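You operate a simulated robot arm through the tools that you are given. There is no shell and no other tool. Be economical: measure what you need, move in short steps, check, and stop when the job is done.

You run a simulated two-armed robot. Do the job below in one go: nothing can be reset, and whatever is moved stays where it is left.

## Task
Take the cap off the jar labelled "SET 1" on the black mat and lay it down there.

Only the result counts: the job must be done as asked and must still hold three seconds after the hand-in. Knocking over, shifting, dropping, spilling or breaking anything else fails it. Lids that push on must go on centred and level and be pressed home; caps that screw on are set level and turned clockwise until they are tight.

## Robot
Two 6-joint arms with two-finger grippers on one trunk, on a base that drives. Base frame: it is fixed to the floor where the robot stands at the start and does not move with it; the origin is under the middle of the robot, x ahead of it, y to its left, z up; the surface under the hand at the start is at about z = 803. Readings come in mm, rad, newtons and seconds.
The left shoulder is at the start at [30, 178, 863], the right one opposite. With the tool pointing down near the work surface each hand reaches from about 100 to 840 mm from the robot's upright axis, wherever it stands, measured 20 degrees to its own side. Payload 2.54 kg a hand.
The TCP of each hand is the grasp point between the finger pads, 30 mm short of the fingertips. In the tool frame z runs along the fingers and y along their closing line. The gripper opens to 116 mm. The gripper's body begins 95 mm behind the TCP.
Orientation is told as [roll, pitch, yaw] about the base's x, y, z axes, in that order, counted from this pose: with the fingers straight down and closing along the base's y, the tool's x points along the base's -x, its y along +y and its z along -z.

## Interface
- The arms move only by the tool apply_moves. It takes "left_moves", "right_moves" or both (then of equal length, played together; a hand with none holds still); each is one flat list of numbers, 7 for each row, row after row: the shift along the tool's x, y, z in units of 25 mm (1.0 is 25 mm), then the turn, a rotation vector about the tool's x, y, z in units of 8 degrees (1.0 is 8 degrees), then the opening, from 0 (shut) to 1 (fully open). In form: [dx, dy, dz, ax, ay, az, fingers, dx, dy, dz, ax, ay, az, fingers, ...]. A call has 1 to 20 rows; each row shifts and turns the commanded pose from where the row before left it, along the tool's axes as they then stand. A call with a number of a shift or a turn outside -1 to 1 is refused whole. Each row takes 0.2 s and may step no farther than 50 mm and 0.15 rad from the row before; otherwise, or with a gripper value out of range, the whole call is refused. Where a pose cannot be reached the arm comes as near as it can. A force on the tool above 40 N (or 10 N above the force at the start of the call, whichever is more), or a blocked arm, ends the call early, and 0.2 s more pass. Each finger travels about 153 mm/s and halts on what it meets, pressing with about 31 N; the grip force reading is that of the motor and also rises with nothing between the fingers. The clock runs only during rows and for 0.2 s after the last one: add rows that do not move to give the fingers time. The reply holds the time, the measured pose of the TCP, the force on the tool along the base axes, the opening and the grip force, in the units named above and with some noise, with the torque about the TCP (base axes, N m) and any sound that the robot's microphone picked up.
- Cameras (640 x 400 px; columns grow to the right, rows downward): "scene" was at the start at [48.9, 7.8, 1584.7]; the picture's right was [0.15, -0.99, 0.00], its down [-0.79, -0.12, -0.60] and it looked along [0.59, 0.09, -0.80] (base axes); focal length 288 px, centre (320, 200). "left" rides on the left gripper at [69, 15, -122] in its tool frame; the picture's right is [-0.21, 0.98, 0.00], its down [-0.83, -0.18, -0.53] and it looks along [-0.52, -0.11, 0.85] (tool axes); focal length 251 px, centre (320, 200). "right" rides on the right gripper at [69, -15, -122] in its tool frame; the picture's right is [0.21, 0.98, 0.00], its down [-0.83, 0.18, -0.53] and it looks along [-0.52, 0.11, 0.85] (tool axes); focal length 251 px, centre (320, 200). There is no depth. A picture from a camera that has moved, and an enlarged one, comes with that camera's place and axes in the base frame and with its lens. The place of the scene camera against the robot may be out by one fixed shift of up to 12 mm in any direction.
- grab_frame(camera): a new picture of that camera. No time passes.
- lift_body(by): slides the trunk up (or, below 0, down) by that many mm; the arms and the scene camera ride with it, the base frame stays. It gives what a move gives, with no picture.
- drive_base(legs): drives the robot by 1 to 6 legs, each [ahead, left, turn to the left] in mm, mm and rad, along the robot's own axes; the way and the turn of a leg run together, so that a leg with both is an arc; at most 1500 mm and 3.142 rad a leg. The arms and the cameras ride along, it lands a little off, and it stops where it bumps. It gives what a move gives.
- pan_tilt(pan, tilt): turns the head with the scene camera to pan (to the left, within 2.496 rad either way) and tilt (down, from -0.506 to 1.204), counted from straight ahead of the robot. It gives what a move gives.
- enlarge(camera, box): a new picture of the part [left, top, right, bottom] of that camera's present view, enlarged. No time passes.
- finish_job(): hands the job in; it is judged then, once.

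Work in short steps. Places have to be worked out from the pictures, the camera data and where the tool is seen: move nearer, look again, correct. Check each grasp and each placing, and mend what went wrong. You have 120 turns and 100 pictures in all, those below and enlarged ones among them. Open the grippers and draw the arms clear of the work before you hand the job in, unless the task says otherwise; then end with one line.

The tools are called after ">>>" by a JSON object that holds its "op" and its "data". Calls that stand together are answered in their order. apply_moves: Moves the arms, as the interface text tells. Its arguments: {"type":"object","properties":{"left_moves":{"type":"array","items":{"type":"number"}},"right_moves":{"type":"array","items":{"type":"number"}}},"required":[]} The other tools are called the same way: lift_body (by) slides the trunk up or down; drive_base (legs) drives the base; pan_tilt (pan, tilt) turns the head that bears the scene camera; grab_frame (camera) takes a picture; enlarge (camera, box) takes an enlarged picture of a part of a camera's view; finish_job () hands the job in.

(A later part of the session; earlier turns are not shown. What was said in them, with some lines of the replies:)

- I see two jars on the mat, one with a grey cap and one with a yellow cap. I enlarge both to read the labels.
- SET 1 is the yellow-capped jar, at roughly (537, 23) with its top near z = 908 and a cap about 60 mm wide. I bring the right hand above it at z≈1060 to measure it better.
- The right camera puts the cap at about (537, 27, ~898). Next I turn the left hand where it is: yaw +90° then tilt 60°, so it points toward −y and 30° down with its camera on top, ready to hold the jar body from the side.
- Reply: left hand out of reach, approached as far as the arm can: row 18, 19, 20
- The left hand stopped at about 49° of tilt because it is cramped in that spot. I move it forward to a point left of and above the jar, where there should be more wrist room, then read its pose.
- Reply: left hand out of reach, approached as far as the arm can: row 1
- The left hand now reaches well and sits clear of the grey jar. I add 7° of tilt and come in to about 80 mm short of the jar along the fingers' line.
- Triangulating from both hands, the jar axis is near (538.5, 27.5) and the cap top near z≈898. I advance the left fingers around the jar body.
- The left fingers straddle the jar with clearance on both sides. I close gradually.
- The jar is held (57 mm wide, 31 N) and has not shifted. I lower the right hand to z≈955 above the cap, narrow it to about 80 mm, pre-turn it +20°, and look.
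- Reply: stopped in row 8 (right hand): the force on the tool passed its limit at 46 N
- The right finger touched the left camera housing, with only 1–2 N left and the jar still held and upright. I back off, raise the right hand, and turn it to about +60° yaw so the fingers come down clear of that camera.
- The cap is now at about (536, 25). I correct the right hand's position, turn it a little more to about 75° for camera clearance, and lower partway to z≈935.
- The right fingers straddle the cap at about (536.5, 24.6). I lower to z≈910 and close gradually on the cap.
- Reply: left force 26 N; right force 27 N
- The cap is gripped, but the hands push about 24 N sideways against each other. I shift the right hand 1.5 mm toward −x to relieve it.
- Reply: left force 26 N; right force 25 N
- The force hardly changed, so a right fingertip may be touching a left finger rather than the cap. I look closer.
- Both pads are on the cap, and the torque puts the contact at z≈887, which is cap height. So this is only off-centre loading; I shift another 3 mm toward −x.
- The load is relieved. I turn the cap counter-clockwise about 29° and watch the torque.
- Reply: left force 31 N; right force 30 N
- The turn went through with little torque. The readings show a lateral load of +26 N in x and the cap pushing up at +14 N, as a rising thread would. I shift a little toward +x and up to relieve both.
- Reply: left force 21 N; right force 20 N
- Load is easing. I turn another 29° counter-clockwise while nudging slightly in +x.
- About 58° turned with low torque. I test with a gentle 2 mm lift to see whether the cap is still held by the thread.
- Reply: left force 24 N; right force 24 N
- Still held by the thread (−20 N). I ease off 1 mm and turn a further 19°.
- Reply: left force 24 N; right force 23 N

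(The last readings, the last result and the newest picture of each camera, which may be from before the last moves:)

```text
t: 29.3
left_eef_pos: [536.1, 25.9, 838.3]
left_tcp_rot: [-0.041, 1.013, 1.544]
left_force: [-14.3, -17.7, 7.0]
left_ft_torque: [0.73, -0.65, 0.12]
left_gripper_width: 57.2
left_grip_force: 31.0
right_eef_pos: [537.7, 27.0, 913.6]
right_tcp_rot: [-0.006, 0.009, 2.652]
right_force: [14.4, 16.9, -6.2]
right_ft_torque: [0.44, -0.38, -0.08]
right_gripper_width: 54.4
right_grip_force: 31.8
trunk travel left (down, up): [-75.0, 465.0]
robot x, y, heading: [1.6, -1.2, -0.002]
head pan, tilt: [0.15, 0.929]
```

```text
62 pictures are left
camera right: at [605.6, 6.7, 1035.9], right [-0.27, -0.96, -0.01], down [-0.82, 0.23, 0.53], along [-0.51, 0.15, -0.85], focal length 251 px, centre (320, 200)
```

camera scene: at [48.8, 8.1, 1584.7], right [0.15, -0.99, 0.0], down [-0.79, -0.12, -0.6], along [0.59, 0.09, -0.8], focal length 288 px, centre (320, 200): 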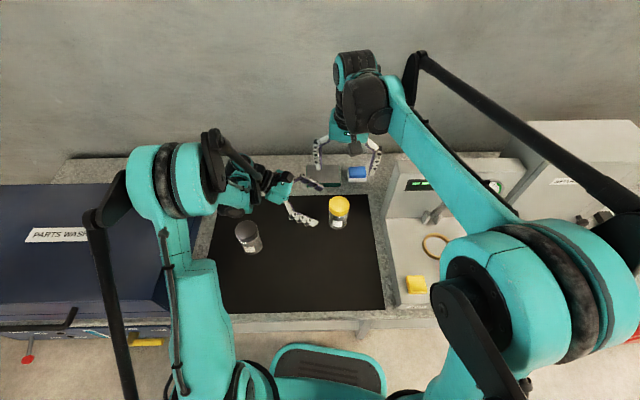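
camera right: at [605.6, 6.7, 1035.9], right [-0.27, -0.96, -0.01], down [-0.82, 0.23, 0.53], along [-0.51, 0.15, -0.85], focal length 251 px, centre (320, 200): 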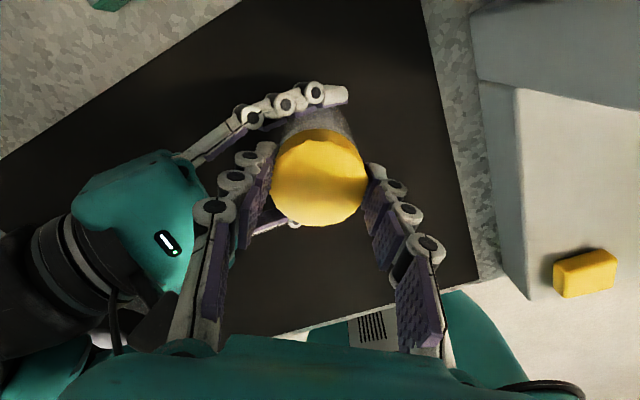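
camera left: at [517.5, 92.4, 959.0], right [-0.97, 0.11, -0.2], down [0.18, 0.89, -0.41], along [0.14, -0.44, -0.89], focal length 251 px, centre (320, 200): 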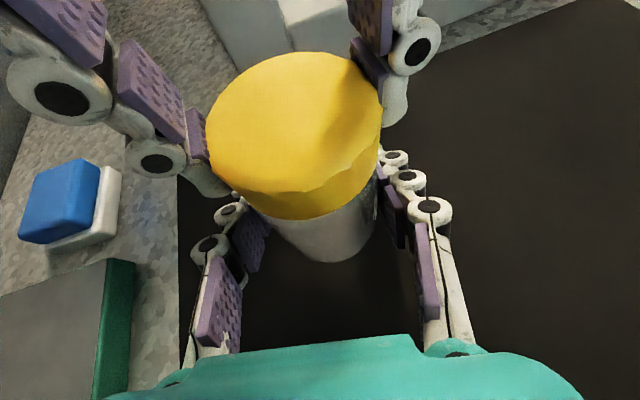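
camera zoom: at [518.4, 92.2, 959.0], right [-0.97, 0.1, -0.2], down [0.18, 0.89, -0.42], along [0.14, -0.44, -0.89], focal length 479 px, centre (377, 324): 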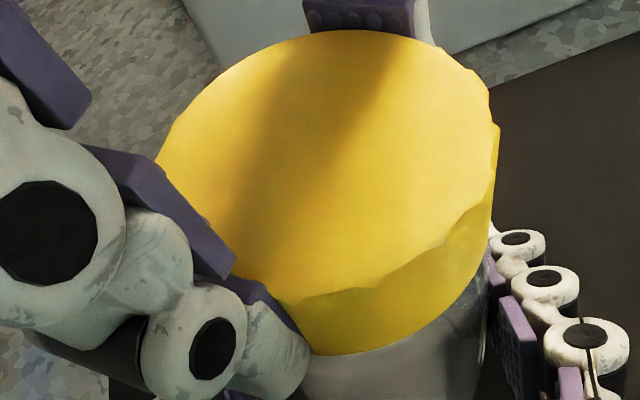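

The cap is rising on its thread. I open the right hand in place, turn back about 90°, and look before regrasping.

>>> {"op": "apply_moves", "data": {"right_moves": [0, 0, 0, 0, 0, 0, 0.7, 0, 0, 0, 0, 0, 0, 0.7, 0, 0, 0, 0, 0, 0.9375, 0.7, 0, 0, 0, 0, 0, 0.9375, 0.7, 0, 0, 0, 0, 0, 0.9375, 0.7, 0, 0, 0, 0, 0, 0.9375, 0.7, 0, 0, 0, 0, 0, 0.9375, 0.7, 0, 0, 0, 0, 0, 0.9375, 0.7, 0, 0, 0, 0, 0, 0.9375, 0.7, 0, 0, 0, 0, 0, 0.9375, 0.7, 0, 0, 0, 0, 0, 0.9375, 0.7, 0, 0, 0, 0, 0, 0.9375, 0.7, 0, 0, 0, 0, 0, 0.9375, 0.7, 0, 0, 0, 0, 0, 0.9375, 0.7, 0, 0, 0, 0, 0, 0, 0.7]}}

>>> {"op": "enlarge", "data": {"camera": "left", "box": [180, 30, 400, 240]}}

>>> {"op": "grab_frame", "data": {"camera": "right"}}

```text
t: 32.5
left_eef_pos: [538.2, 24.3, 837.2]
left_tcp_rot: [-0.043, 1.015, 1.545]
left_force: [0.5, 0.9, 0.7]
left_ft_torque: [0.0, -0.03, 0.02]
left_gripper_width: 57.3
left_grip_force: 31.0
right_eef_pos: [537.1, 27.6, 913.1]
right_tcp_rot: [-0.007, -0.008, 1.08]
right_force: [0.6, -0.6, 0.1]
right_ft_torque: [-0.02, -0.01, 0.04]
right_gripper_width: 81.5
right_grip_force: 0.1
trunk travel left (down, up): [-75.0, 465.0]
robot x, y, heading: [-2.9, 0.0, -0.0]
head pan, tilt: [0.15, 0.929]
```

```text
1.90 times, centred on (290, 135) of left
camera zoom: at [518.7, 92.7, 959.0], right [-0.97, 0.1, -0.2], down [0.18, 0.89, -0.42], along [0.14, -0.44, -0.89], focal length 479 px, centre (377, 324)
```

zoom: 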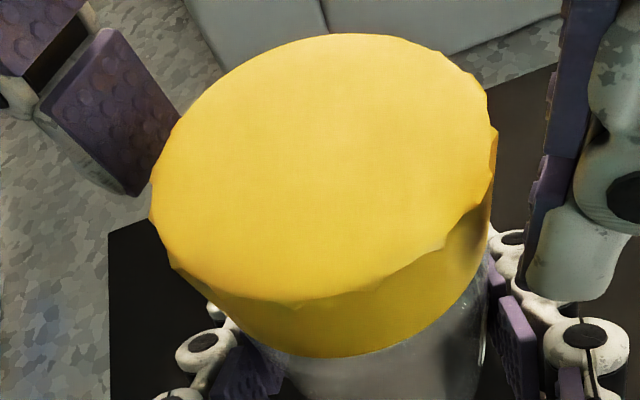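

```text
60 pictures are left
camera right: at [518.2, -42.6, 1034.4], right [-0.96, 0.27, -0.01], down [0.22, 0.81, 0.54], along [0.15, 0.52, -0.84], focal length 251 px, centre (320, 200)
```

right: 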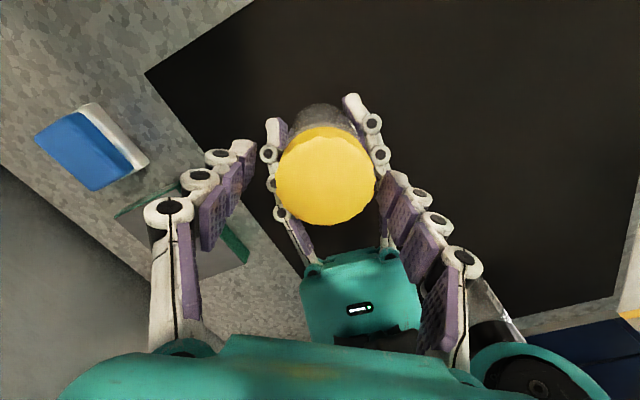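

The cap sits about 2–3 mm toward −x, −y of the hand. I correct, lower 1–2 mm, and regrasp.

>>> {"op": "apply_moves", "data": {"right_moves": [0.1, 0.07, 0.06, 0, 0, 0, 0.65, 0, 0, 0, 0, 0, 0, 0.6, 0, 0, 0, 0, 0, 0, 0.56, 0, 0, 0, 0, 0, 0, 0.53, 0, 0, 0, 0, 0, 0, 0.5, 0, 0, 0, 0, 0, 0, 0.45, 0, 0, 0, 0, 0, 0, 0.4, 0, 0, 0, 0, 0, 0, 0.3]}}

```text
t: 34.3
left_eef_pos: [536.8, 25.9, 837.6]
left_tcp_rot: [-0.044, 1.014, 1.546]
left_force: [15.4, -9.1, -6.7]
left_ft_torque: [0.34, 0.66, -0.05]
left_gripper_width: 57.2
left_grip_force: 31.1
right_eef_pos: [534.0, 25.4, 910.0]
right_tcp_rot: [-0.007, -0.006, 1.081]
right_force: [-15.2, 9.0, 6.0]
right_ft_torque: [0.33, 0.45, 0.08]
right_gripper_width: 54.6
right_grip_force: 30.5
trunk travel left (down, up): [-75.0, 465.0]
robot x, y, heading: [1.8, -3.4, -0.002]
head pan, tilt: [0.15, 0.929]
```

Comparing forces across the turn angles, the real cap axis is near (536, 30) in hand readings, so turning about the hand's centre has been loading the jar. I reopen slightly, recentre, and regrasp.

>>> {"op": "apply_moves", "data": {"right_moves": [0, 0, 0, 0, 0, 0, 0.62, 0, 0, 0, 0, 0, 0, 0.62, -0.1, 0.02, 0, 0, 0, 0, 0.62, -0.1, 0.02, 0, 0, 0, 0, 0.62, 0, 0, 0, 0, 0, 0, 0.56, 0, 0, 0, 0, 0, 0, 0.53, 0, 0, 0, 0, 0, 0, 0.5, 0, 0, 0, 0, 0, 0, 0.45, 0, 0, 0, 0, 0, 0, 0.4, 0, 0, 0, 0, 0, 0, 0.3]}}

>>> {"op": "enlarge", "data": {"camera": "right", "box": [230, 90, 410, 250]}}

```text
t: 36.5
left_eef_pos: [538.3, 26.2, 836.8]
left_tcp_rot: [-0.044, 1.014, 1.545]
left_force: [6.6, -4.0, -4.3]
left_ft_torque: [0.21, 0.27, 0.0]
left_gripper_width: 57.3
left_grip_force: 31.1
right_eef_pos: [535.9, 30.0, 912.4]
right_tcp_rot: [-0.006, -0.008, 1.082]
right_force: [-6.0, 4.2, 3.4]
right_ft_torque: [0.12, 0.21, -0.02]
right_gripper_width: 54.5
right_grip_force: 31.5
trunk travel left (down, up): [-75.0, 465.0]
robot x, y, heading: [-0.8, 1.4, -0.001]
head pan, tilt: [0.15, 0.929]
```

```text
2.50 times, centred on (320, 170) of right
camera zoom: at [517.0, -39.0, 1032.9], right [-0.96, 0.27, -0.01], down [0.22, 0.81, 0.54], along [0.15, 0.52, -0.84], focal length 629 px, centre (320, 275)
```

zoom: 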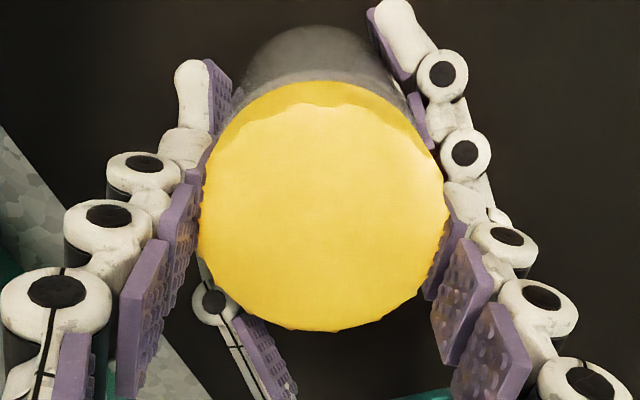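

Only about 7 N of lateral load now. I turn counter-clockwise in one long sweep of about 86° with a slight rise.

>>> {"op": "apply_moves", "data": {"right_moves": [0, 0.02, 0, 0, 0, -0.6, 0.3, 0, 0, -0.004, 0, 0, -0.6, 0.3, 0, 0, -0.004, 0, 0, -0.6, 0.3, 0, 0, -0.004, 0, 0, -0.6, 0.3, 0, 0, -0.004, 0, 0, -0.6, 0.3, 0, 0, -0.004, 0, 0, -0.6, 0.3, 0, 0, -0.004, 0, 0, -0.6, 0.3, 0, 0, -0.004, 0, 0, -0.6, 0.3, 0, 0, -0.004, 0, 0, -0.6, 0.3, 0, 0, -0.004, 0, 0, -0.6, 0.3, 0, 0, -0.004, 0, 0, -0.6, 0.3, 0, 0, -0.004, 0, 0, -0.6, 0.3, 0, 0, -0.004, 0, 0, -0.6, 0.3, 0, 0, -0.004, 0, 0, -0.6, 0.3, 0, 0, -0.004, 0, 0, -0.6, 0.3, 0, 0, -0.004, 0, 0, -0.6, 0.3, 0, 0, -0.004, 0, 0, -0.6, 0.3, 0, 0, -0.004, 0, 0, -0.6, 0.3, 0, 0, 0, 0, 0, 0, 0.3]}}

>>> {"op": "enlarge", "data": {"camera": "left", "box": [180, 30, 400, 240]}}

```text
t: 40.5
left_eef_pos: [537.2, 25.5, 838.1]
left_tcp_rot: [-0.044, 1.015, 1.546]
left_force: [-0.8, 2.2, 2.7]
left_ft_torque: [-0.14, 0.02, -0.01]
left_gripper_width: 57.1
left_grip_force: 30.7
right_eef_pos: [534.6, 30.6, 912.4]
right_tcp_rot: [-0.008, 0.007, 2.589]
right_force: [1.4, -1.6, -2.8]
right_ft_torque: [-0.08, -0.09, 0.02]
right_gripper_width: 54.5
right_grip_force: 31.4
trunk travel left (down, up): [-75.0, 465.0]
robot x, y, heading: [2.4, -2.6, 0.003]
head pan, tilt: [0.15, 0.929]
```

```text
1.90 times, centred on (290, 135) of left
camera zoom: at [518.6, 92.6, 959.0], right [-0.97, 0.1, -0.2], down [0.18, 0.89, -0.42], along [0.14, -0.44, -0.89], focal length 479 px, centre (377, 324)
```

zoom: 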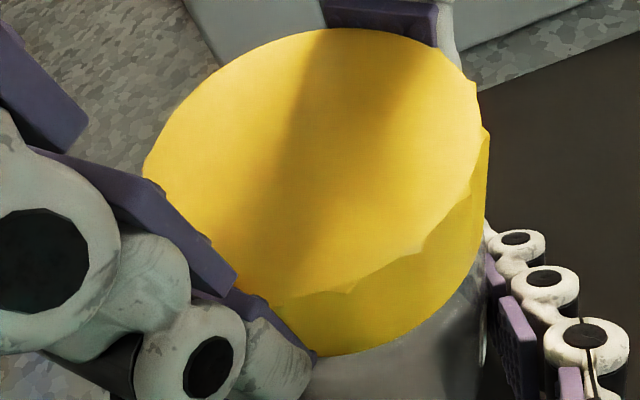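

Forces are now near zero, so the centring is right. I test with a 2 mm lift.

>>> {"op": "apply_moves", "data": {"right_moves": [0, 0, -0.08, 0, 0, 0, 0.3, 0, 0, 0, 0, 0, 0, 0.3]}}

>>> {"op": "enlarge", "data": {"camera": "left", "box": [180, 30, 400, 240]}}

```text
t: 41.1
left_eef_pos: [537.3, 23.9, 838.7]
left_tcp_rot: [-0.044, 1.018, 1.545]
left_force: [-3.3, 2.2, 23.2]
left_ft_torque: [0.25, 0.06, -0.01]
left_gripper_width: 57.2
left_grip_force: 31.3
right_eef_pos: [535.7, 29.8, 914.2]
right_tcp_rot: [-0.005, 0.006, 2.589]
right_force: [3.6, -1.5, -23.3]
right_ft_torque: [-0.26, -0.24, 0.0]
right_gripper_width: 54.4
right_grip_force: 31.5
trunk travel left (down, up): [-75.0, 465.0]
robot x, y, heading: [-0.2, 2.4, -0.004]
head pan, tilt: [0.15, 0.929]
```

```text
1.90 times, centred on (290, 135) of left
camera zoom: at [518.6, 92.5, 959.5], right [-0.97, 0.1, -0.2], down [0.18, 0.89, -0.42], along [0.14, -0.44, -0.89], focal length 479 px, centre (377, 324)
```

zoom: 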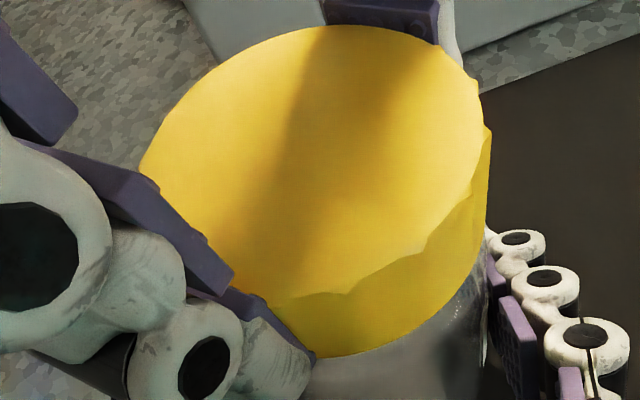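

Still threaded (−23 N). I do another cycle: relax, open, turn back about 88°, regrip.

>>> {"op": "apply_moves", "data": {"right_moves": [0, 0, 0.06, 0, 0, 0, 0.3, 0, 0, 0, 0, 0, 0, 0.65, 0, 0, 0, 0, 0, 0, 0.65, 0, 0, 0, 0, 0, 0.97, 0.65, 0, 0, 0, 0, 0, 0.97, 0.65, 0, 0, 0, 0, 0, 0.97, 0.65, 0, 0, 0, 0, 0, 0.97, 0.65, 0, 0, 0, 0, 0, 0.97, 0.65, 0, 0, 0, 0, 0, 0.97, 0.65, 0, 0, 0, 0, 0, 0.97, 0.65, 0, 0, 0, 0, 0, 0.97, 0.65, 0, 0, 0, 0, 0, 0.97, 0.65, 0, 0, 0, 0, 0, 0.97, 0.65, 0, 0, 0, 0, 0, 0.97, 0.65, 0, 0, 0, 0, 0, 0, 0.65, 0, 0, 0, 0, 0, 0, 0.57, 0, 0, 0, 0, 0, 0, 0.53, 0, 0, 0, 0, 0, 0, 0.5, 0, 0, 0, 0, 0, 0, 0.45, 0, 0, 0, 0, 0, 0, 0.35]}}

>>> {"op": "enlarge", "data": {"camera": "left", "box": [180, 30, 400, 240]}}

```text
t: 45.3
left_eef_pos: [538.4, 24.7, 838.0]
left_tcp_rot: [-0.044, 1.015, 1.544]
left_force: [2.0, -0.4, -2.4]
left_ft_torque: [0.06, 0.07, 0.0]
left_gripper_width: 57.3
left_grip_force: 30.7
right_eef_pos: [536.0, 30.5, 913.5]
right_tcp_rot: [-0.006, -0.006, 1.1]
right_force: [-1.6, 1.4, 2.5]
right_ft_torque: [0.01, 0.03, 0.0]
right_gripper_width: 54.7
right_grip_force: 31.4
trunk travel left (down, up): [-75.0, 465.0]
robot x, y, heading: [-0.7, -0.5, 0.0]
head pan, tilt: [0.15, 0.929]
```

```text
1.90 times, centred on (290, 135) of left
camera zoom: at [518.8, 92.6, 958.9], right [-0.97, 0.1, -0.2], down [0.18, 0.89, -0.42], along [0.14, -0.44, -0.89], focal length 479 px, centre (377, 324)
```

zoom: 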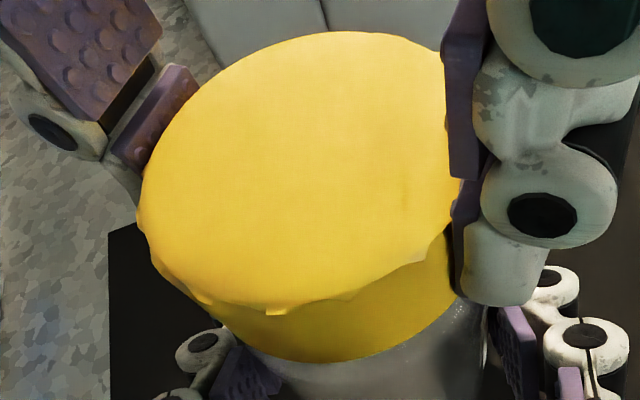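

Clean regrip with negligible load. I turn another ~86° counter-clockwise with a slight rise.

>>> {"op": "apply_moves", "data": {"right_moves": [0, 0, 0, 0, 0, -0.6, 0.3, 0, 0, -0.005, 0, 0, -0.6, 0.3, 0, 0, -0.005, 0, 0, -0.6, 0.3, 0, 0, -0.005, 0, 0, -0.6, 0.3, 0, 0, -0.005, 0, 0, -0.6, 0.3, 0, 0, -0.005, 0, 0, -0.6, 0.3, 0, 0, -0.005, 0, 0, -0.6, 0.3, 0, 0, -0.005, 0, 0, -0.6, 0.3, 0, 0, -0.005, 0, 0, -0.6, 0.3, 0, 0, -0.005, 0, 0, -0.6, 0.3, 0, 0, -0.005, 0, 0, -0.6, 0.3, 0, 0, -0.005, 0, 0, -0.6, 0.3, 0, 0, -0.005, 0, 0, -0.6, 0.3, 0, 0, -0.005, 0, 0, -0.6, 0.3, 0, 0, -0.005, 0, 0, -0.6, 0.3, 0, 0, -0.005, 0, 0, -0.6, 0.3, 0, 0, -0.005, 0, 0, -0.6, 0.3, 0, 0, -0.005, 0, 0, -0.6, 0.3, 0, 0, -0.06, 0, 0, 0, 0.3, 0, 0, 0, 0, 0, 0, 0.3]}}

>>> {"op": "enlarge", "data": {"camera": "left", "box": [180, 30, 400, 240]}}

```text
t: 49.5
left_eef_pos: [537.4, 25.9, 836.6]
left_tcp_rot: [-0.044, 1.014, 1.546]
left_force: [-0.1, -0.9, -0.4]
left_ft_torque: [0.0, 0.0, -0.01]
left_gripper_width: 57.0
left_grip_force: 31.0
right_eef_pos: [535.1, 31.1, 917.2]
right_tcp_rot: [-0.007, 0.007, 2.607]
right_force: [1.0, 0.1, -0.6]
right_ft_torque: [0.01, -0.04, 0.03]
right_gripper_width: 54.5
right_grip_force: 31.3
trunk travel left (down, up): [-75.0, 465.0]
robot x, y, heading: [1.2, -1.4, -0.001]
head pan, tilt: [0.15, 0.929]
```

```text
1.90 times, centred on (290, 135) of left
camera zoom: at [518.7, 92.7, 959.0], right [-0.97, 0.1, -0.2], down [0.18, 0.89, -0.42], along [0.14, -0.44, -0.89], focal length 479 px, centre (377, 324)
```

zoom: 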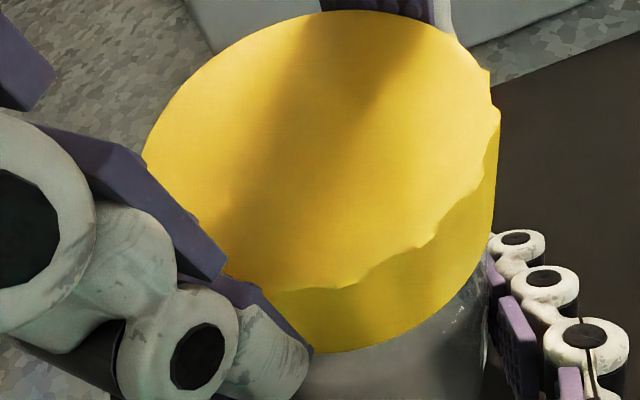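

Zero force after the lift, so the cap is free. I raise it straight up 75 mm.

>>> {"op": "apply_moves", "data": {"right_moves": [0, 0, -0.3, 0, 0, 0, 0.3, 0, 0, -0.3, 0, 0, 0, 0.3, 0, 0, -0.4, 0, 0, 0, 0.3, 0, 0, -0.5, 0, 0, 0, 0.3, 0, 0, -0.5, 0, 0, 0, 0.3, 0, 0, -0.5, 0, 0, 0, 0.3, 0, 0, -0.5, 0, 0, 0, 0.3, 0, 0, 0, 0, 0, 0, 0.3]}}

>>> {"op": "grab_frame", "data": {"camera": "left"}}

>>> {"op": "grab_frame", "data": {"camera": "scene"}}

>>> {"op": "grab_frame", "data": {"camera": "right"}}

```text
t: 51.3
left_eef_pos: [538.5, 25.5, 836.8]
left_tcp_rot: [-0.044, 1.014, 1.544]
left_force: [0.5, 0.8, -0.4]
left_ft_torque: [0.0, -0.05, 0.0]
left_gripper_width: 57.1
left_grip_force: 31.2
right_eef_pos: [535.2, 28.8, 991.7]
right_tcp_rot: [-0.007, 0.007, 2.607]
right_force: [0.2, 0.7, -0.2]
right_ft_torque: [0.04, 0.0, -0.02]
right_gripper_width: 54.2
right_grip_force: 30.7
trunk travel left (down, up): [-75.0, 465.0]
robot x, y, heading: [0.4, 0.0, -0.003]
head pan, tilt: [0.15, 0.929]
```

```text
54 pictures are left
camera left: at [518.8, 92.7, 958.9], right [-0.97, 0.1, -0.2], down [0.18, 0.89, -0.42], along [0.14, -0.44, -0.89], focal length 251 px, centre (320, 200)
```

left: 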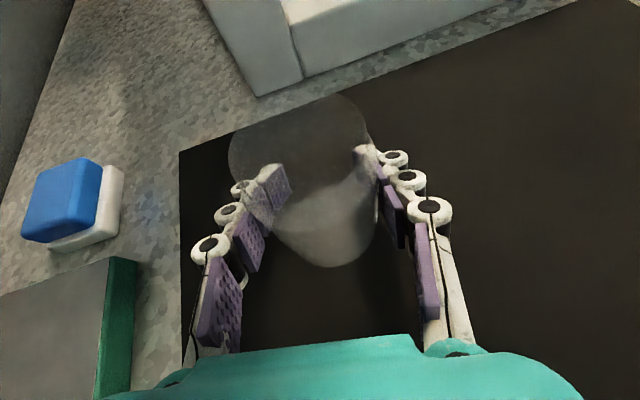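

```text
53 pictures are left
camera scene: at [49.2, 7.9, 1584.7], right [0.15, -0.99, 0.0], down [-0.79, -0.12, -0.6], along [0.59, 0.09, -0.8], focal length 288 px, centre (320, 200)
```

scene: 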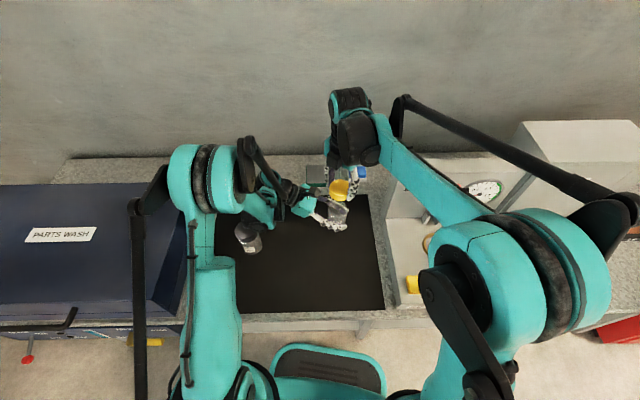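

```text
52 pictures are left
camera right: at [602.1, 6.5, 1114.5], right [-0.31, -0.95, 0.0], down [-0.81, 0.26, 0.53], along [-0.5, 0.17, -0.85], focal length 251 px, centre (320, 200)
```

right: 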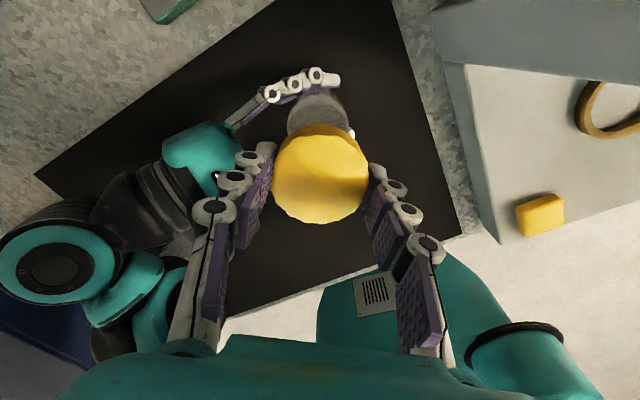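

The cap is off and held, and the jar stays upright in the left hand. I carry the cap toward the robot over a free part of the mat near (400, 20).

>>> {"op": "apply_moves", "data": {"right_moves": [-0.745, 0.51, 0, 0, 0, 0, 0.3, -0.745, 0.51, 0, 0, 0, 0, 0.3, -0.745, 0.51, 0, 0, 0, 0, 0.3, -0.745, 0.51, 0, 0, 0, 0, 0.3, -0.745, 0.51, 0, 0, 0, 0, 0.3, -0.745, 0.51, 0, 0, 0, 0, 0.3, 0, 0, 0, 0, 0, 0, 0.3]}}

>>> {"op": "grab_frame", "data": {"camera": "scene"}}

>>> {"op": "grab_frame", "data": {"camera": "right"}}

```text
t: 52.9
left_eef_pos: [538.1, 24.9, 837.7]
left_tcp_rot: [-0.044, 1.014, 1.543]
left_force: [0.1, -0.9, -0.4]
left_ft_torque: [-0.01, -0.02, 0.0]
left_gripper_width: 57.3
left_grip_force: 31.2
right_eef_pos: [400.2, 22.1, 989.0]
right_tcp_rot: [-0.009, 0.008, 2.608]
right_force: [0.9, 0.6, -0.1]
right_ft_torque: [0.03, 0.0, -0.03]
right_gripper_width: 54.6
right_grip_force: 31.0
trunk travel left (down, up): [-75.0, 465.0]
robot x, y, heading: [-1.0, -1.8, 0.004]
head pan, tilt: [0.15, 0.929]
```

```text
51 pictures are left
camera scene: at [49.4, 8.0, 1584.7], right [0.15, -0.99, 0.0], down [-0.79, -0.12, -0.6], along [0.59, 0.09, -0.8], focal length 288 px, centre (320, 200)
```

scene: 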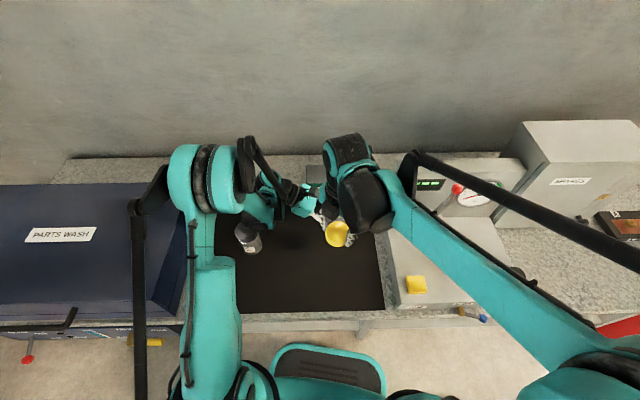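

```text
50 pictures are left
camera right: at [467.1, -2.4, 1112.8], right [-0.31, -0.95, 0.0], down [-0.81, 0.26, 0.53], along [-0.5, 0.17, -0.85], focal length 251 px, centre (320, 200)
```

right: 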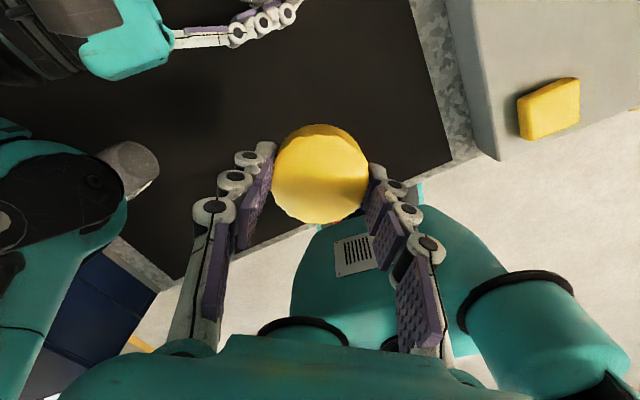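

Free mat lies below the cap. I lower it to about z = 853, checking that nothing is touched.

>>> {"op": "apply_moves", "data": {"right_moves": [0, 0, 0.9, 0, 0, 0, 0.3, 0, 0, 0.9, 0, 0, 0, 0.3, 0, 0, 0.9, 0, 0, 0, 0.3, 0, 0, 0.9, 0, 0, 0, 0.3, 0, 0, 0.9, 0, 0, 0, 0.3, 0, 0, 0.9, 0, 0, 0, 0.3, 0, 0, 0, 0, 0, 0, 0.3]}}

>>> {"op": "grab_frame", "data": {"camera": "scene"}}

>>> {"op": "grab_frame", "data": {"camera": "right"}}

```text
t: 54.5
left_eef_pos: [538.2, 25.2, 838.5]
left_tcp_rot: [-0.044, 1.014, 1.545]
left_force: [-0.9, 0.3, -0.6]
left_ft_torque: [0.01, -0.01, -0.01]
left_gripper_width: 57.1
left_grip_force: 31.1
right_eef_pos: [402.1, 21.9, 855.3]
right_tcp_rot: [-0.008, 0.008, 2.607]
right_force: [1.2, 1.0, 0.2]
right_ft_torque: [0.0, 0.03, 0.01]
right_gripper_width: 54.9
right_grip_force: 31.1
trunk travel left (down, up): [-75.0, 465.0]
robot x, y, heading: [2.1, 3.9, 0.005]
head pan, tilt: [0.15, 0.929]
```

```text
49 pictures are left
camera scene: at [48.9, 7.8, 1584.7], right [0.15, -0.99, 0.0], down [-0.79, -0.12, -0.6], along [0.59, 0.09, -0.8], focal length 288 px, centre (320, 200)
```

scene: 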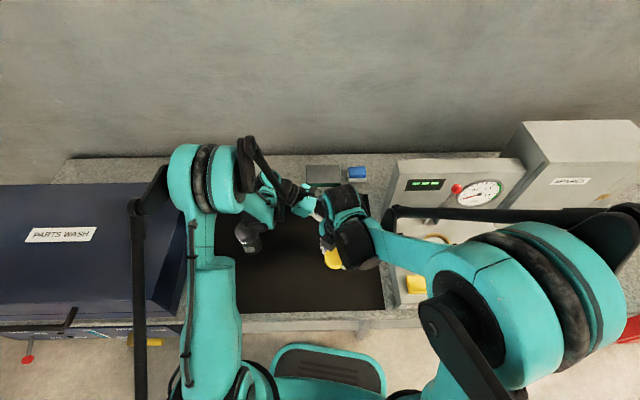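

```text
48 pictures are left
camera right: at [468.4, -2.1, 978.0], right [-0.31, -0.95, -0.01], down [-0.81, 0.26, 0.53], along [-0.5, 0.17, -0.85], focal length 251 px, centre (320, 200)
```

right: 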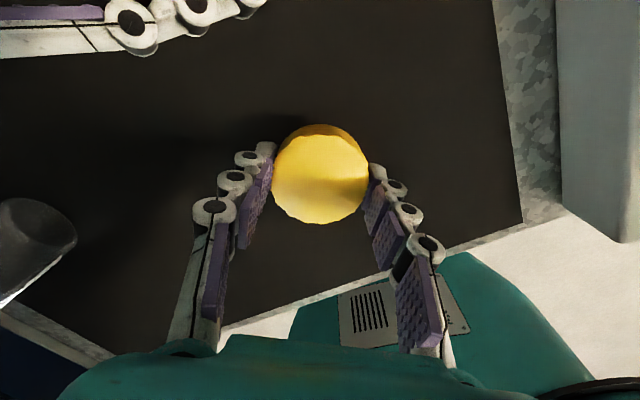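

I lower in small steps to find the mat.

>>> {"op": "apply_moves", "data": {"right_moves": [0, 0, 0.1, 0, 0, 0, 0.3, 0, 0, 0.1, 0, 0, 0, 0.3, 0, 0, 0.1, 0, 0, 0, 0.3, 0, 0, 0.1, 0, 0, 0, 0.3, 0, 0, 0, 0, 0, 0, 0.3]}}

```text
t: 55.7
left_eef_pos: [538.4, 25.9, 836.9]
left_tcp_rot: [-0.045, 1.013, 1.544]
left_force: [0.6, 0.9, -1.1]
left_ft_torque: [0.0, -0.02, 0.05]
left_gripper_width: 57.0
left_grip_force: 31.0
right_eef_pos: [400.3, 21.7, 844.4]
right_tcp_rot: [-0.008, 0.008, 2.608]
right_force: [-0.8, 0.8, -0.1]
right_ft_torque: [0.04, 0.02, 0.01]
right_gripper_width: 54.7
right_grip_force: 31.0
trunk travel left (down, up): [-75.0, 465.0]
robot x, y, heading: [-2.3, 0.1, -0.001]
head pan, tilt: [0.15, 0.929]
```

>>> {"op": "apply_moves", "data": {"right_moves": [0, 0, 0.06, 0, 0, 0, 0.3, 0, 0, 0.06, 0, 0, 0, 0.3, 0, 0, 0.06, 0, 0, 0, 0.3, 0, 0, 0, 0, 0, 0, 0.3]}}

```text
t: 56.7
left_eef_pos: [537.9, 25.6, 838.0]
left_tcp_rot: [-0.044, 1.012, 1.543]
left_force: [-0.5, -0.1, -0.2]
left_ft_torque: [0.02, 0.0, 0.01]
left_gripper_width: 57.2
left_grip_force: 31.5
right_eef_pos: [400.9, 21.4, 841.0]
right_tcp_rot: [-0.008, 0.008, 2.607]
right_force: [0.5, 0.2, 0.5]
right_ft_torque: [0.05, 0.01, -0.02]
right_gripper_width: 54.8
right_grip_force: 31.4
trunk travel left (down, up): [-75.0, 465.0]
robot x, y, heading: [-1.9, 2.0, -0.002]
head pan, tilt: [0.15, 0.929]
```

No contact yet at z≈840, so I go on down in 1 mm steps.

>>> {"op": "apply_moves", "data": {"right_moves": [0, 0, 0.04, 0, 0, 0, 0.3, 0, 0, 0.04, 0, 0, 0, 0.3, 0, 0, 0.04, 0, 0, 0, 0.3, 0, 0, 0, 0, 0, 0, 0.3]}}

>>> {"op": "enlarge", "data": {"camera": "right", "box": [220, 90, 420, 240]}}

```text
t: 57.7
left_eef_pos: [536.6, 26.5, 837.4]
left_tcp_rot: [-0.043, 1.014, 1.545]
left_force: [-0.1, 0.1, 0.0]
left_ft_torque: [0.04, 0.0, 0.01]
left_gripper_width: 57.2
left_grip_force: 30.7
right_eef_pos: [401.1, 20.1, 838.4]
right_tcp_rot: [-0.008, 0.007, 2.608]
right_force: [-1.1, 0.6, 0.2]
right_ft_torque: [0.01, -0.02, 0.03]
right_gripper_width: 54.6
right_grip_force: 30.9
trunk travel left (down, up): [-75.0, 465.0]
robot x, y, heading: [1.6, 1.2, -0.001]
head pan, tilt: [0.15, 0.929]
```

```text
2.67 times, centred on (320, 165) of right
camera zoom: at [468.5, -2.1, 960.5], right [-0.31, -0.95, 0.0], down [-0.81, 0.26, 0.53], along [-0.5, 0.17, -0.85], focal length 670 px, centre (320, 293)
```

zoom: 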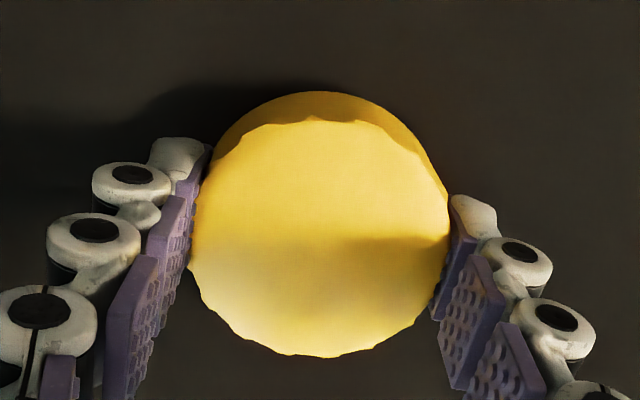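

>>> {"op": "apply_moves", "data": {"right_moves": [0, 0, 0.04, 0, 0, 0, 0.3, 0, 0, 0.04, 0, 0, 0, 0.3, 0, 0, 0.04, 0, 0, 0, 0.3, 0, 0, 0, 0, 0, 0, 0.3]}}

```text
t: 58.7
left_eef_pos: [537.8, 25.8, 837.9]
left_tcp_rot: [-0.042, 1.012, 1.545]
left_force: [-0.1, 0.1, -0.7]
left_ft_torque: [0.0, 0.01, -0.07]
left_gripper_width: 57.1
left_grip_force: 30.4
right_eef_pos: [401.3, 21.0, 834.0]
right_tcp_rot: [-0.006, 0.006, 2.608]
right_force: [0.2, 0.8, -0.4]
right_ft_torque: [0.02, -0.06, 0.04]
right_gripper_width: 54.6
right_grip_force: 31.3
trunk travel left (down, up): [-75.0, 465.0]
robot x, y, heading: [-0.2, -0.9, -0.004]
head pan, tilt: [0.15, 0.929]
```

Still no contact at about 834; continuing carefully.

>>> {"op": "apply_moves", "data": {"right_moves": [0, 0, 0.03, 0, 0, 0, 0.3, 0, 0, 0.03, 0, 0, 0, 0.3, 0, 0, 0, 0, 0, 0, 0.3]}}

```text
t: 59.5
left_eef_pos: [536.9, 26.2, 837.2]
left_tcp_rot: [-0.043, 1.013, 1.546]
left_force: [0.2, -0.7, -0.2]
left_ft_torque: [0.02, 0.0, -0.02]
left_gripper_width: 57.2
left_grip_force: 30.7
right_eef_pos: [401.2, 22.1, 834.6]
right_tcp_rot: [-0.007, 0.006, 2.608]
right_force: [-0.2, 0.0, -0.1]
right_ft_torque: [0.02, 0.01, -0.01]
right_gripper_width: 54.6
right_grip_force: 31.3
trunk travel left (down, up): [-75.0, 465.0]
robot x, y, heading: [-0.2, 1.7, -0.001]
head pan, tilt: [0.15, 0.929]
```

>>> {"op": "apply_moves", "data": {"right_moves": [0, 0, 0.03, 0, 0, 0, 0.3, 0, 0, 0.03, 0, 0, 0, 0.3, 0, 0, 0, 0, 0, 0, 0.3]}}

```text
t: 60.3
left_eef_pos: [537.1, 25.8, 838.0]
left_tcp_rot: [-0.043, 1.013, 1.544]
left_force: [-1.5, 0.6, -0.7]
left_ft_torque: [-0.02, -0.01, 0.0]
left_gripper_width: 57.4
left_grip_force: 30.8
right_eef_pos: [402.1, 22.4, 831.6]
right_tcp_rot: [-0.007, 0.009, 2.608]
right_force: [2.5, 0.0, 13.1]
right_ft_torque: [-0.3, 0.23, 0.04]
right_gripper_width: 54.6
right_grip_force: 30.8
trunk travel left (down, up): [-75.0, 465.0]
robot x, y, heading: [0.7, -7.0, -0.002]
head pan, tilt: [0.15, 0.929]
```

Contact at 13 N. I ease up 0.5 mm and open slowly.

>>> {"op": "apply_moves", "data": {"right_moves": [0, 0, -0.02, 0, 0, 0, 0.4, 0, 0, 0, 0, 0, 0, 0.48, 0, 0, 0, 0, 0, 0, 0.52, 0, 0, 0, 0, 0, 0, 0.58, 0, 0, 0, 0, 0, 0, 0.65, 0, 0, 0, 0, 0, 0, 0.75, 0, 0, 0, 0, 0, 0, 0.75]}}

>>> {"op": "grab_frame", "data": {"camera": "right"}}

```text
t: 61.9
left_eef_pos: [538.2, 25.4, 837.5]
left_tcp_rot: [-0.044, 1.015, 1.545]
left_force: [1.1, -0.6, 0.1]
left_ft_torque: [-0.01, -0.01, 0.02]
left_gripper_width: 57.0
left_grip_force: 31.1
right_eef_pos: [401.0, 20.8, 832.3]
right_tcp_rot: [-0.006, 0.008, 2.608]
right_force: [-0.6, -0.1, -0.3]
right_ft_torque: [0.0, 0.03, -0.01]
right_gripper_width: 87.0
right_grip_force: 0.0
trunk travel left (down, up): [-75.0, 465.0]
robot x, y, heading: [0.5, 2.5, 0.001]
head pan, tilt: [0.15, 0.929]
```

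```text
46 pictures are left
camera right: at [468.2, -2.1, 955.1], right [-0.31, -0.95, 0.0], down [-0.81, 0.26, 0.53], along [-0.5, 0.17, -0.85], focal length 251 px, centre (320, 200)
```

right: 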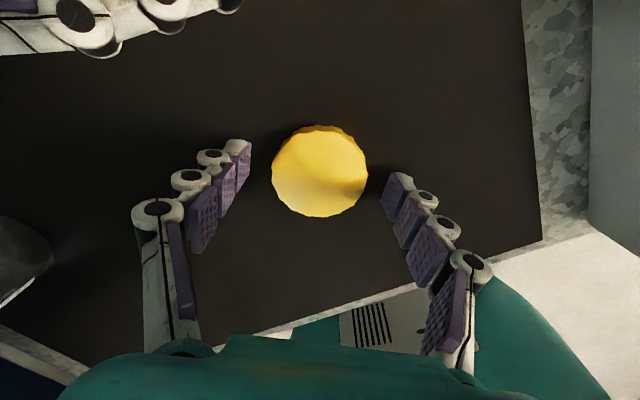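

The cap lies flat on the mat. I raise the right hand straight up.

>>> {"op": "apply_moves", "data": {"right_moves": [0, 0, -0.5, 0, 0, 0, 0.75, 0, 0, -0.9, 0, 0, 0, 0.75, 0, 0, -0.9, 0, 0, 0, 0.75, 0, 0, -0.9, 0, 0, 0, 0.75, 0, 0, -0.9, 0, 0, 0, 0.75, 0, 0, -0.9, 0, 0, 0, 0.75, 0, 0, -0.9, 0, 0, 0, 0.75, 0, 0, -0.9, 0, 0, 0, 0.75, 0, 0, -0.9, 0, 0, 0, 0.75, 0, 0, -0.9, 0, 0, 0, 0.75, 0, 0, 0, 0, 0, 0, 0.75]}}

>>> {"op": "grab_frame", "data": {"camera": "right"}}

>>> {"op": "grab_frame", "data": {"camera": "left"}}

```text
t: 64.3
left_eef_pos: [538.0, 25.6, 836.9]
left_tcp_rot: [-0.044, 1.013, 1.543]
left_force: [0.0, -0.5, 0.2]
left_ft_torque: [0.04, 0.01, -0.01]
left_gripper_width: 57.1
left_grip_force: 31.1
right_eef_pos: [399.4, 19.6, 1046.2]
right_tcp_rot: [-0.008, 0.007, 2.608]
right_force: [-0.1, -0.2, 0.0]
right_ft_torque: [0.01, 0.02, -0.02]
right_gripper_width: 87.1
right_grip_force: 0.1
trunk travel left (down, up): [-75.0, 465.0]
robot x, y, heading: [-2.4, -0.8, -0.0]
head pan, tilt: [0.15, 0.929]
```

```text
45 pictures are left
camera right: at [465.9, -2.8, 1170.3], right [-0.31, -0.95, 0.0], down [-0.81, 0.26, 0.53], along [-0.5, 0.17, -0.85], focal length 251 px, centre (320, 200)
```

right: 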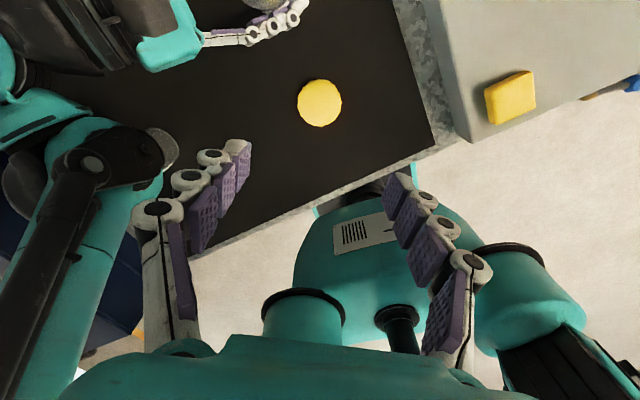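

```text
44 pictures are left
camera left: at [518.8, 92.6, 958.9], right [-0.97, 0.1, -0.2], down [0.18, 0.89, -0.42], along [0.14, -0.44, -0.89], focal length 251 px, centre (320, 200)
```

left: 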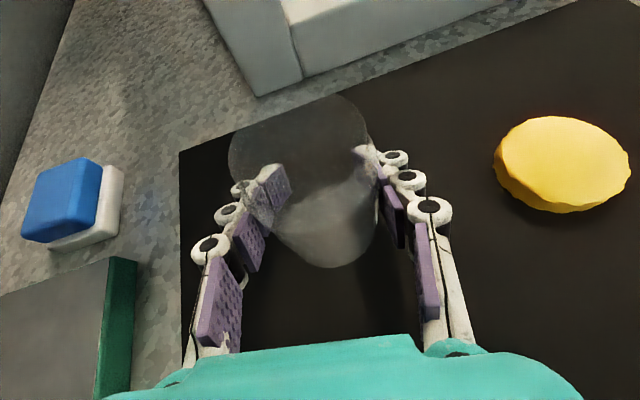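

The cap rests clear on the mat. I slowly open the left hand to release the jar.

>>> {"op": "apply_moves", "data": {"left_moves": [0, 0, 0, 0, 0, 0, 0.42, 0, 0, 0, 0, 0, 0, 0.48, 0, 0, 0, 0, 0, 0, 0.52, 0, 0, 0, 0, 0, 0, 0.58, 0, 0, 0, 0, 0, 0, 0.68, 0, 0, 0, 0, 0, 0, 0.8, 0, 0, 0, 0, 0, 0, 0.95, 0, 0, 0, 0, 0, 0, 0.95]}}

>>> {"op": "grab_frame", "data": {"camera": "left"}}

```text
t: 66.1
left_eef_pos: [536.6, 26.6, 837.7]
left_tcp_rot: [-0.044, 1.016, 1.545]
left_force: [-0.9, -0.9, -0.2]
left_ft_torque: [0.0, -0.01, 0.03]
left_gripper_width: 109.9
left_grip_force: 0.0
right_eef_pos: [398.3, 19.2, 1046.8]
right_tcp_rot: [-0.005, 0.007, 2.608]
right_force: [-0.2, 0.2, -0.1]
right_ft_torque: [0.03, -0.01, -0.01]
right_gripper_width: 86.9
right_grip_force: 0.1
trunk travel left (down, up): [-75.0, 465.0]
robot x, y, heading: [-0.4, 0.5, -0.002]
head pan, tilt: [0.15, 0.929]
```

```text
43 pictures are left
camera left: at [518.7, 92.6, 959.0], right [-0.97, 0.1, -0.2], down [0.18, 0.89, -0.42], along [0.14, -0.44, -0.89], focal length 251 px, centre (320, 200)
```

left: 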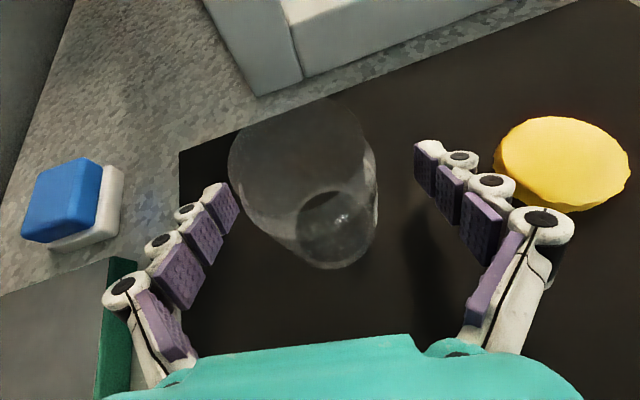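

The jar stands upright and free. I withdraw the left hand back along its approach line.

>>> {"op": "apply_moves", "data": {"left_moves": [0, 0, -0.5, 0, 0, 0, 0.95, 0, -0.03, -0.8, 0, 0, 0, 0.95, 0, -0.03, -0.8, 0, 0, 0, 0.95, 0, -0.03, -0.8, 0, 0, 0, 0.95, 0, -0.03, -0.8, 0, 0, 0, 0.95, 0, -0.05, -0.8, 0, 0, 0, 0.95, 0, -0.05, -0.8, 0, 0, 0, 0.95, 0, -0.05, -0.8, 0, 0, 0, 0.95, 0, -0.05, -0.8, 0, 0, 0, 0.95, 0, 0, 0, 0, 0, 0, 0.95]}}

>>> {"op": "grab_frame", "data": {"camera": "left"}}

>>> {"op": "grab_frame", "data": {"camera": "scene"}}

```text
t: 68.3
left_eef_pos: [541.1, 173.7, 928.5]
left_tcp_rot: [-0.043, 1.013, 1.544]
left_force: [0.5, -0.5, -0.6]
left_ft_torque: [-0.02, -0.02, -0.04]
left_gripper_width: 110.3
left_grip_force: 0.1
right_eef_pos: [398.3, 20.6, 1047.3]
right_tcp_rot: [-0.007, 0.007, 2.607]
right_force: [-0.3, 0.1, 0.1]
right_ft_torque: [-0.05, -0.04, -0.02]
right_gripper_width: 87.1
right_grip_force: 0.0
trunk travel left (down, up): [-75.0, 465.0]
robot x, y, heading: [-1.4, -0.4, -0.0]
head pan, tilt: [0.15, 0.929]
```

```text
42 pictures are left
camera left: at [522.8, 239.7, 1050.4], right [-0.97, 0.1, -0.2], down [0.18, 0.89, -0.42], along [0.14, -0.44, -0.89], focal length 251 px, centre (320, 200)
```

left: 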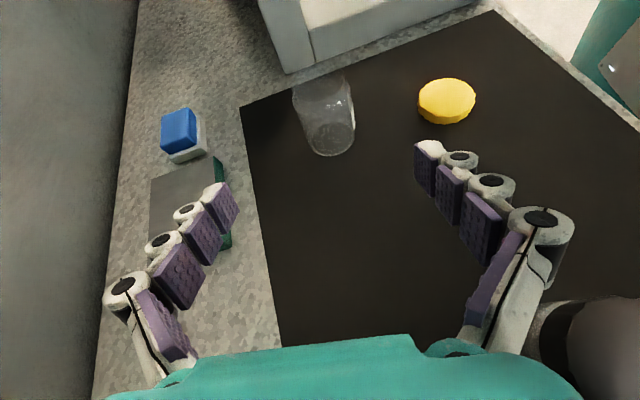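

```text
41 pictures are left
camera scene: at [49.1, 7.8, 1584.7], right [0.15, -0.99, 0.0], down [-0.79, -0.12, -0.6], along [0.59, 0.09, -0.8], focal length 288 px, centre (320, 200)
```

scene: 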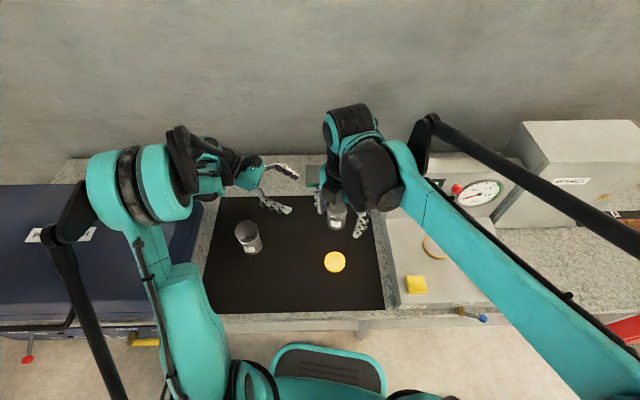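

Both jars stand upright and the cap lies on the mat. I raise both hands further clear and take a final look.

>>> {"op": "apply_moves", "data": {"left_moves": [0.68, 0, -0.42, 0, 0, 0, 1, 0.68, 0, -0.42, 0, 0, 0, 1, 0.68, 0, -0.42, 0, 0, 0, 1, 0.68, 0, -0.42, 0, 0, 0, 1, 0.68, 0, -0.42, 0, 0, 0, 1, 0, 0, 0, 0, 0, 0, 1], "right_moves": [0, 0, -0.6, 0, 0, 0, 1, 0, 0, -0.6, 0, 0, 0, 1, 0, 0, -0.6, 0, 0, 0, 1, 0, 0, -0.6, 0, 0, 0, 1, 0, 0, 0, 0, 0, 0, 1, 0, 0, 0, 0, 0, 0, 1]}}

>>> {"op": "grab_frame", "data": {"camera": "scene"}}

```text
t: 69.7
left_eef_pos: [538.6, 172.0, 1029.7]
left_tcp_rot: [-0.046, 1.013, 1.544]
left_force: [-0.5, -0.4, 0.5]
left_ft_torque: [-0.02, -0.01, 0.05]
left_gripper_width: 116.0
left_grip_force: 0.1
right_eef_pos: [398.6, 20.6, 1107.1]
right_tcp_rot: [-0.008, 0.01, 2.607]
right_force: [-0.1, -0.1, -0.4]
right_ft_torque: [0.0, 0.0, 0.02]
right_gripper_width: 115.8
right_grip_force: 0.0
trunk travel left (down, up): [-75.0, 465.0]
robot x, y, heading: [0.4, 0.3, 0.001]
head pan, tilt: [0.15, 0.929]
```

```text
40 pictures are left
camera scene: at [49.2, 8.0, 1584.6], right [0.15, -0.99, 0.0], down [-0.79, -0.12, -0.6], along [0.59, 0.09, -0.8], focal length 288 px, centre (320, 200)
```

scene: 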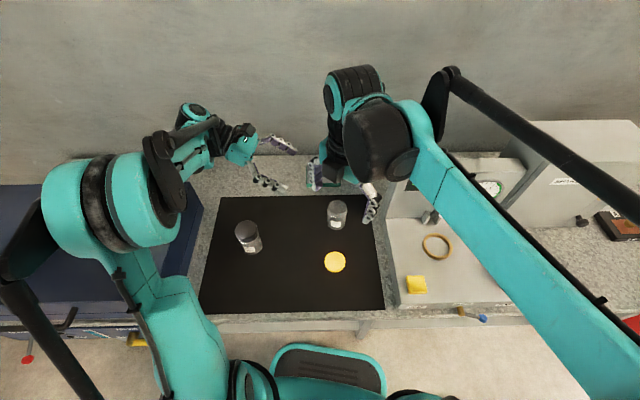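

All is in place: the cap is flat on the mat, both jars are upright, and the hands are open and clear. I hand in.

>>> {"op": "finish_job", "data": {}}

```text
The job is handed in.
```

The cap of the "SET 1" jar is unscrewed and lies flat on the black mat; the jar stands upright, about 2 mm from its starting spot after the right finger brushed the left hand that was holding it.
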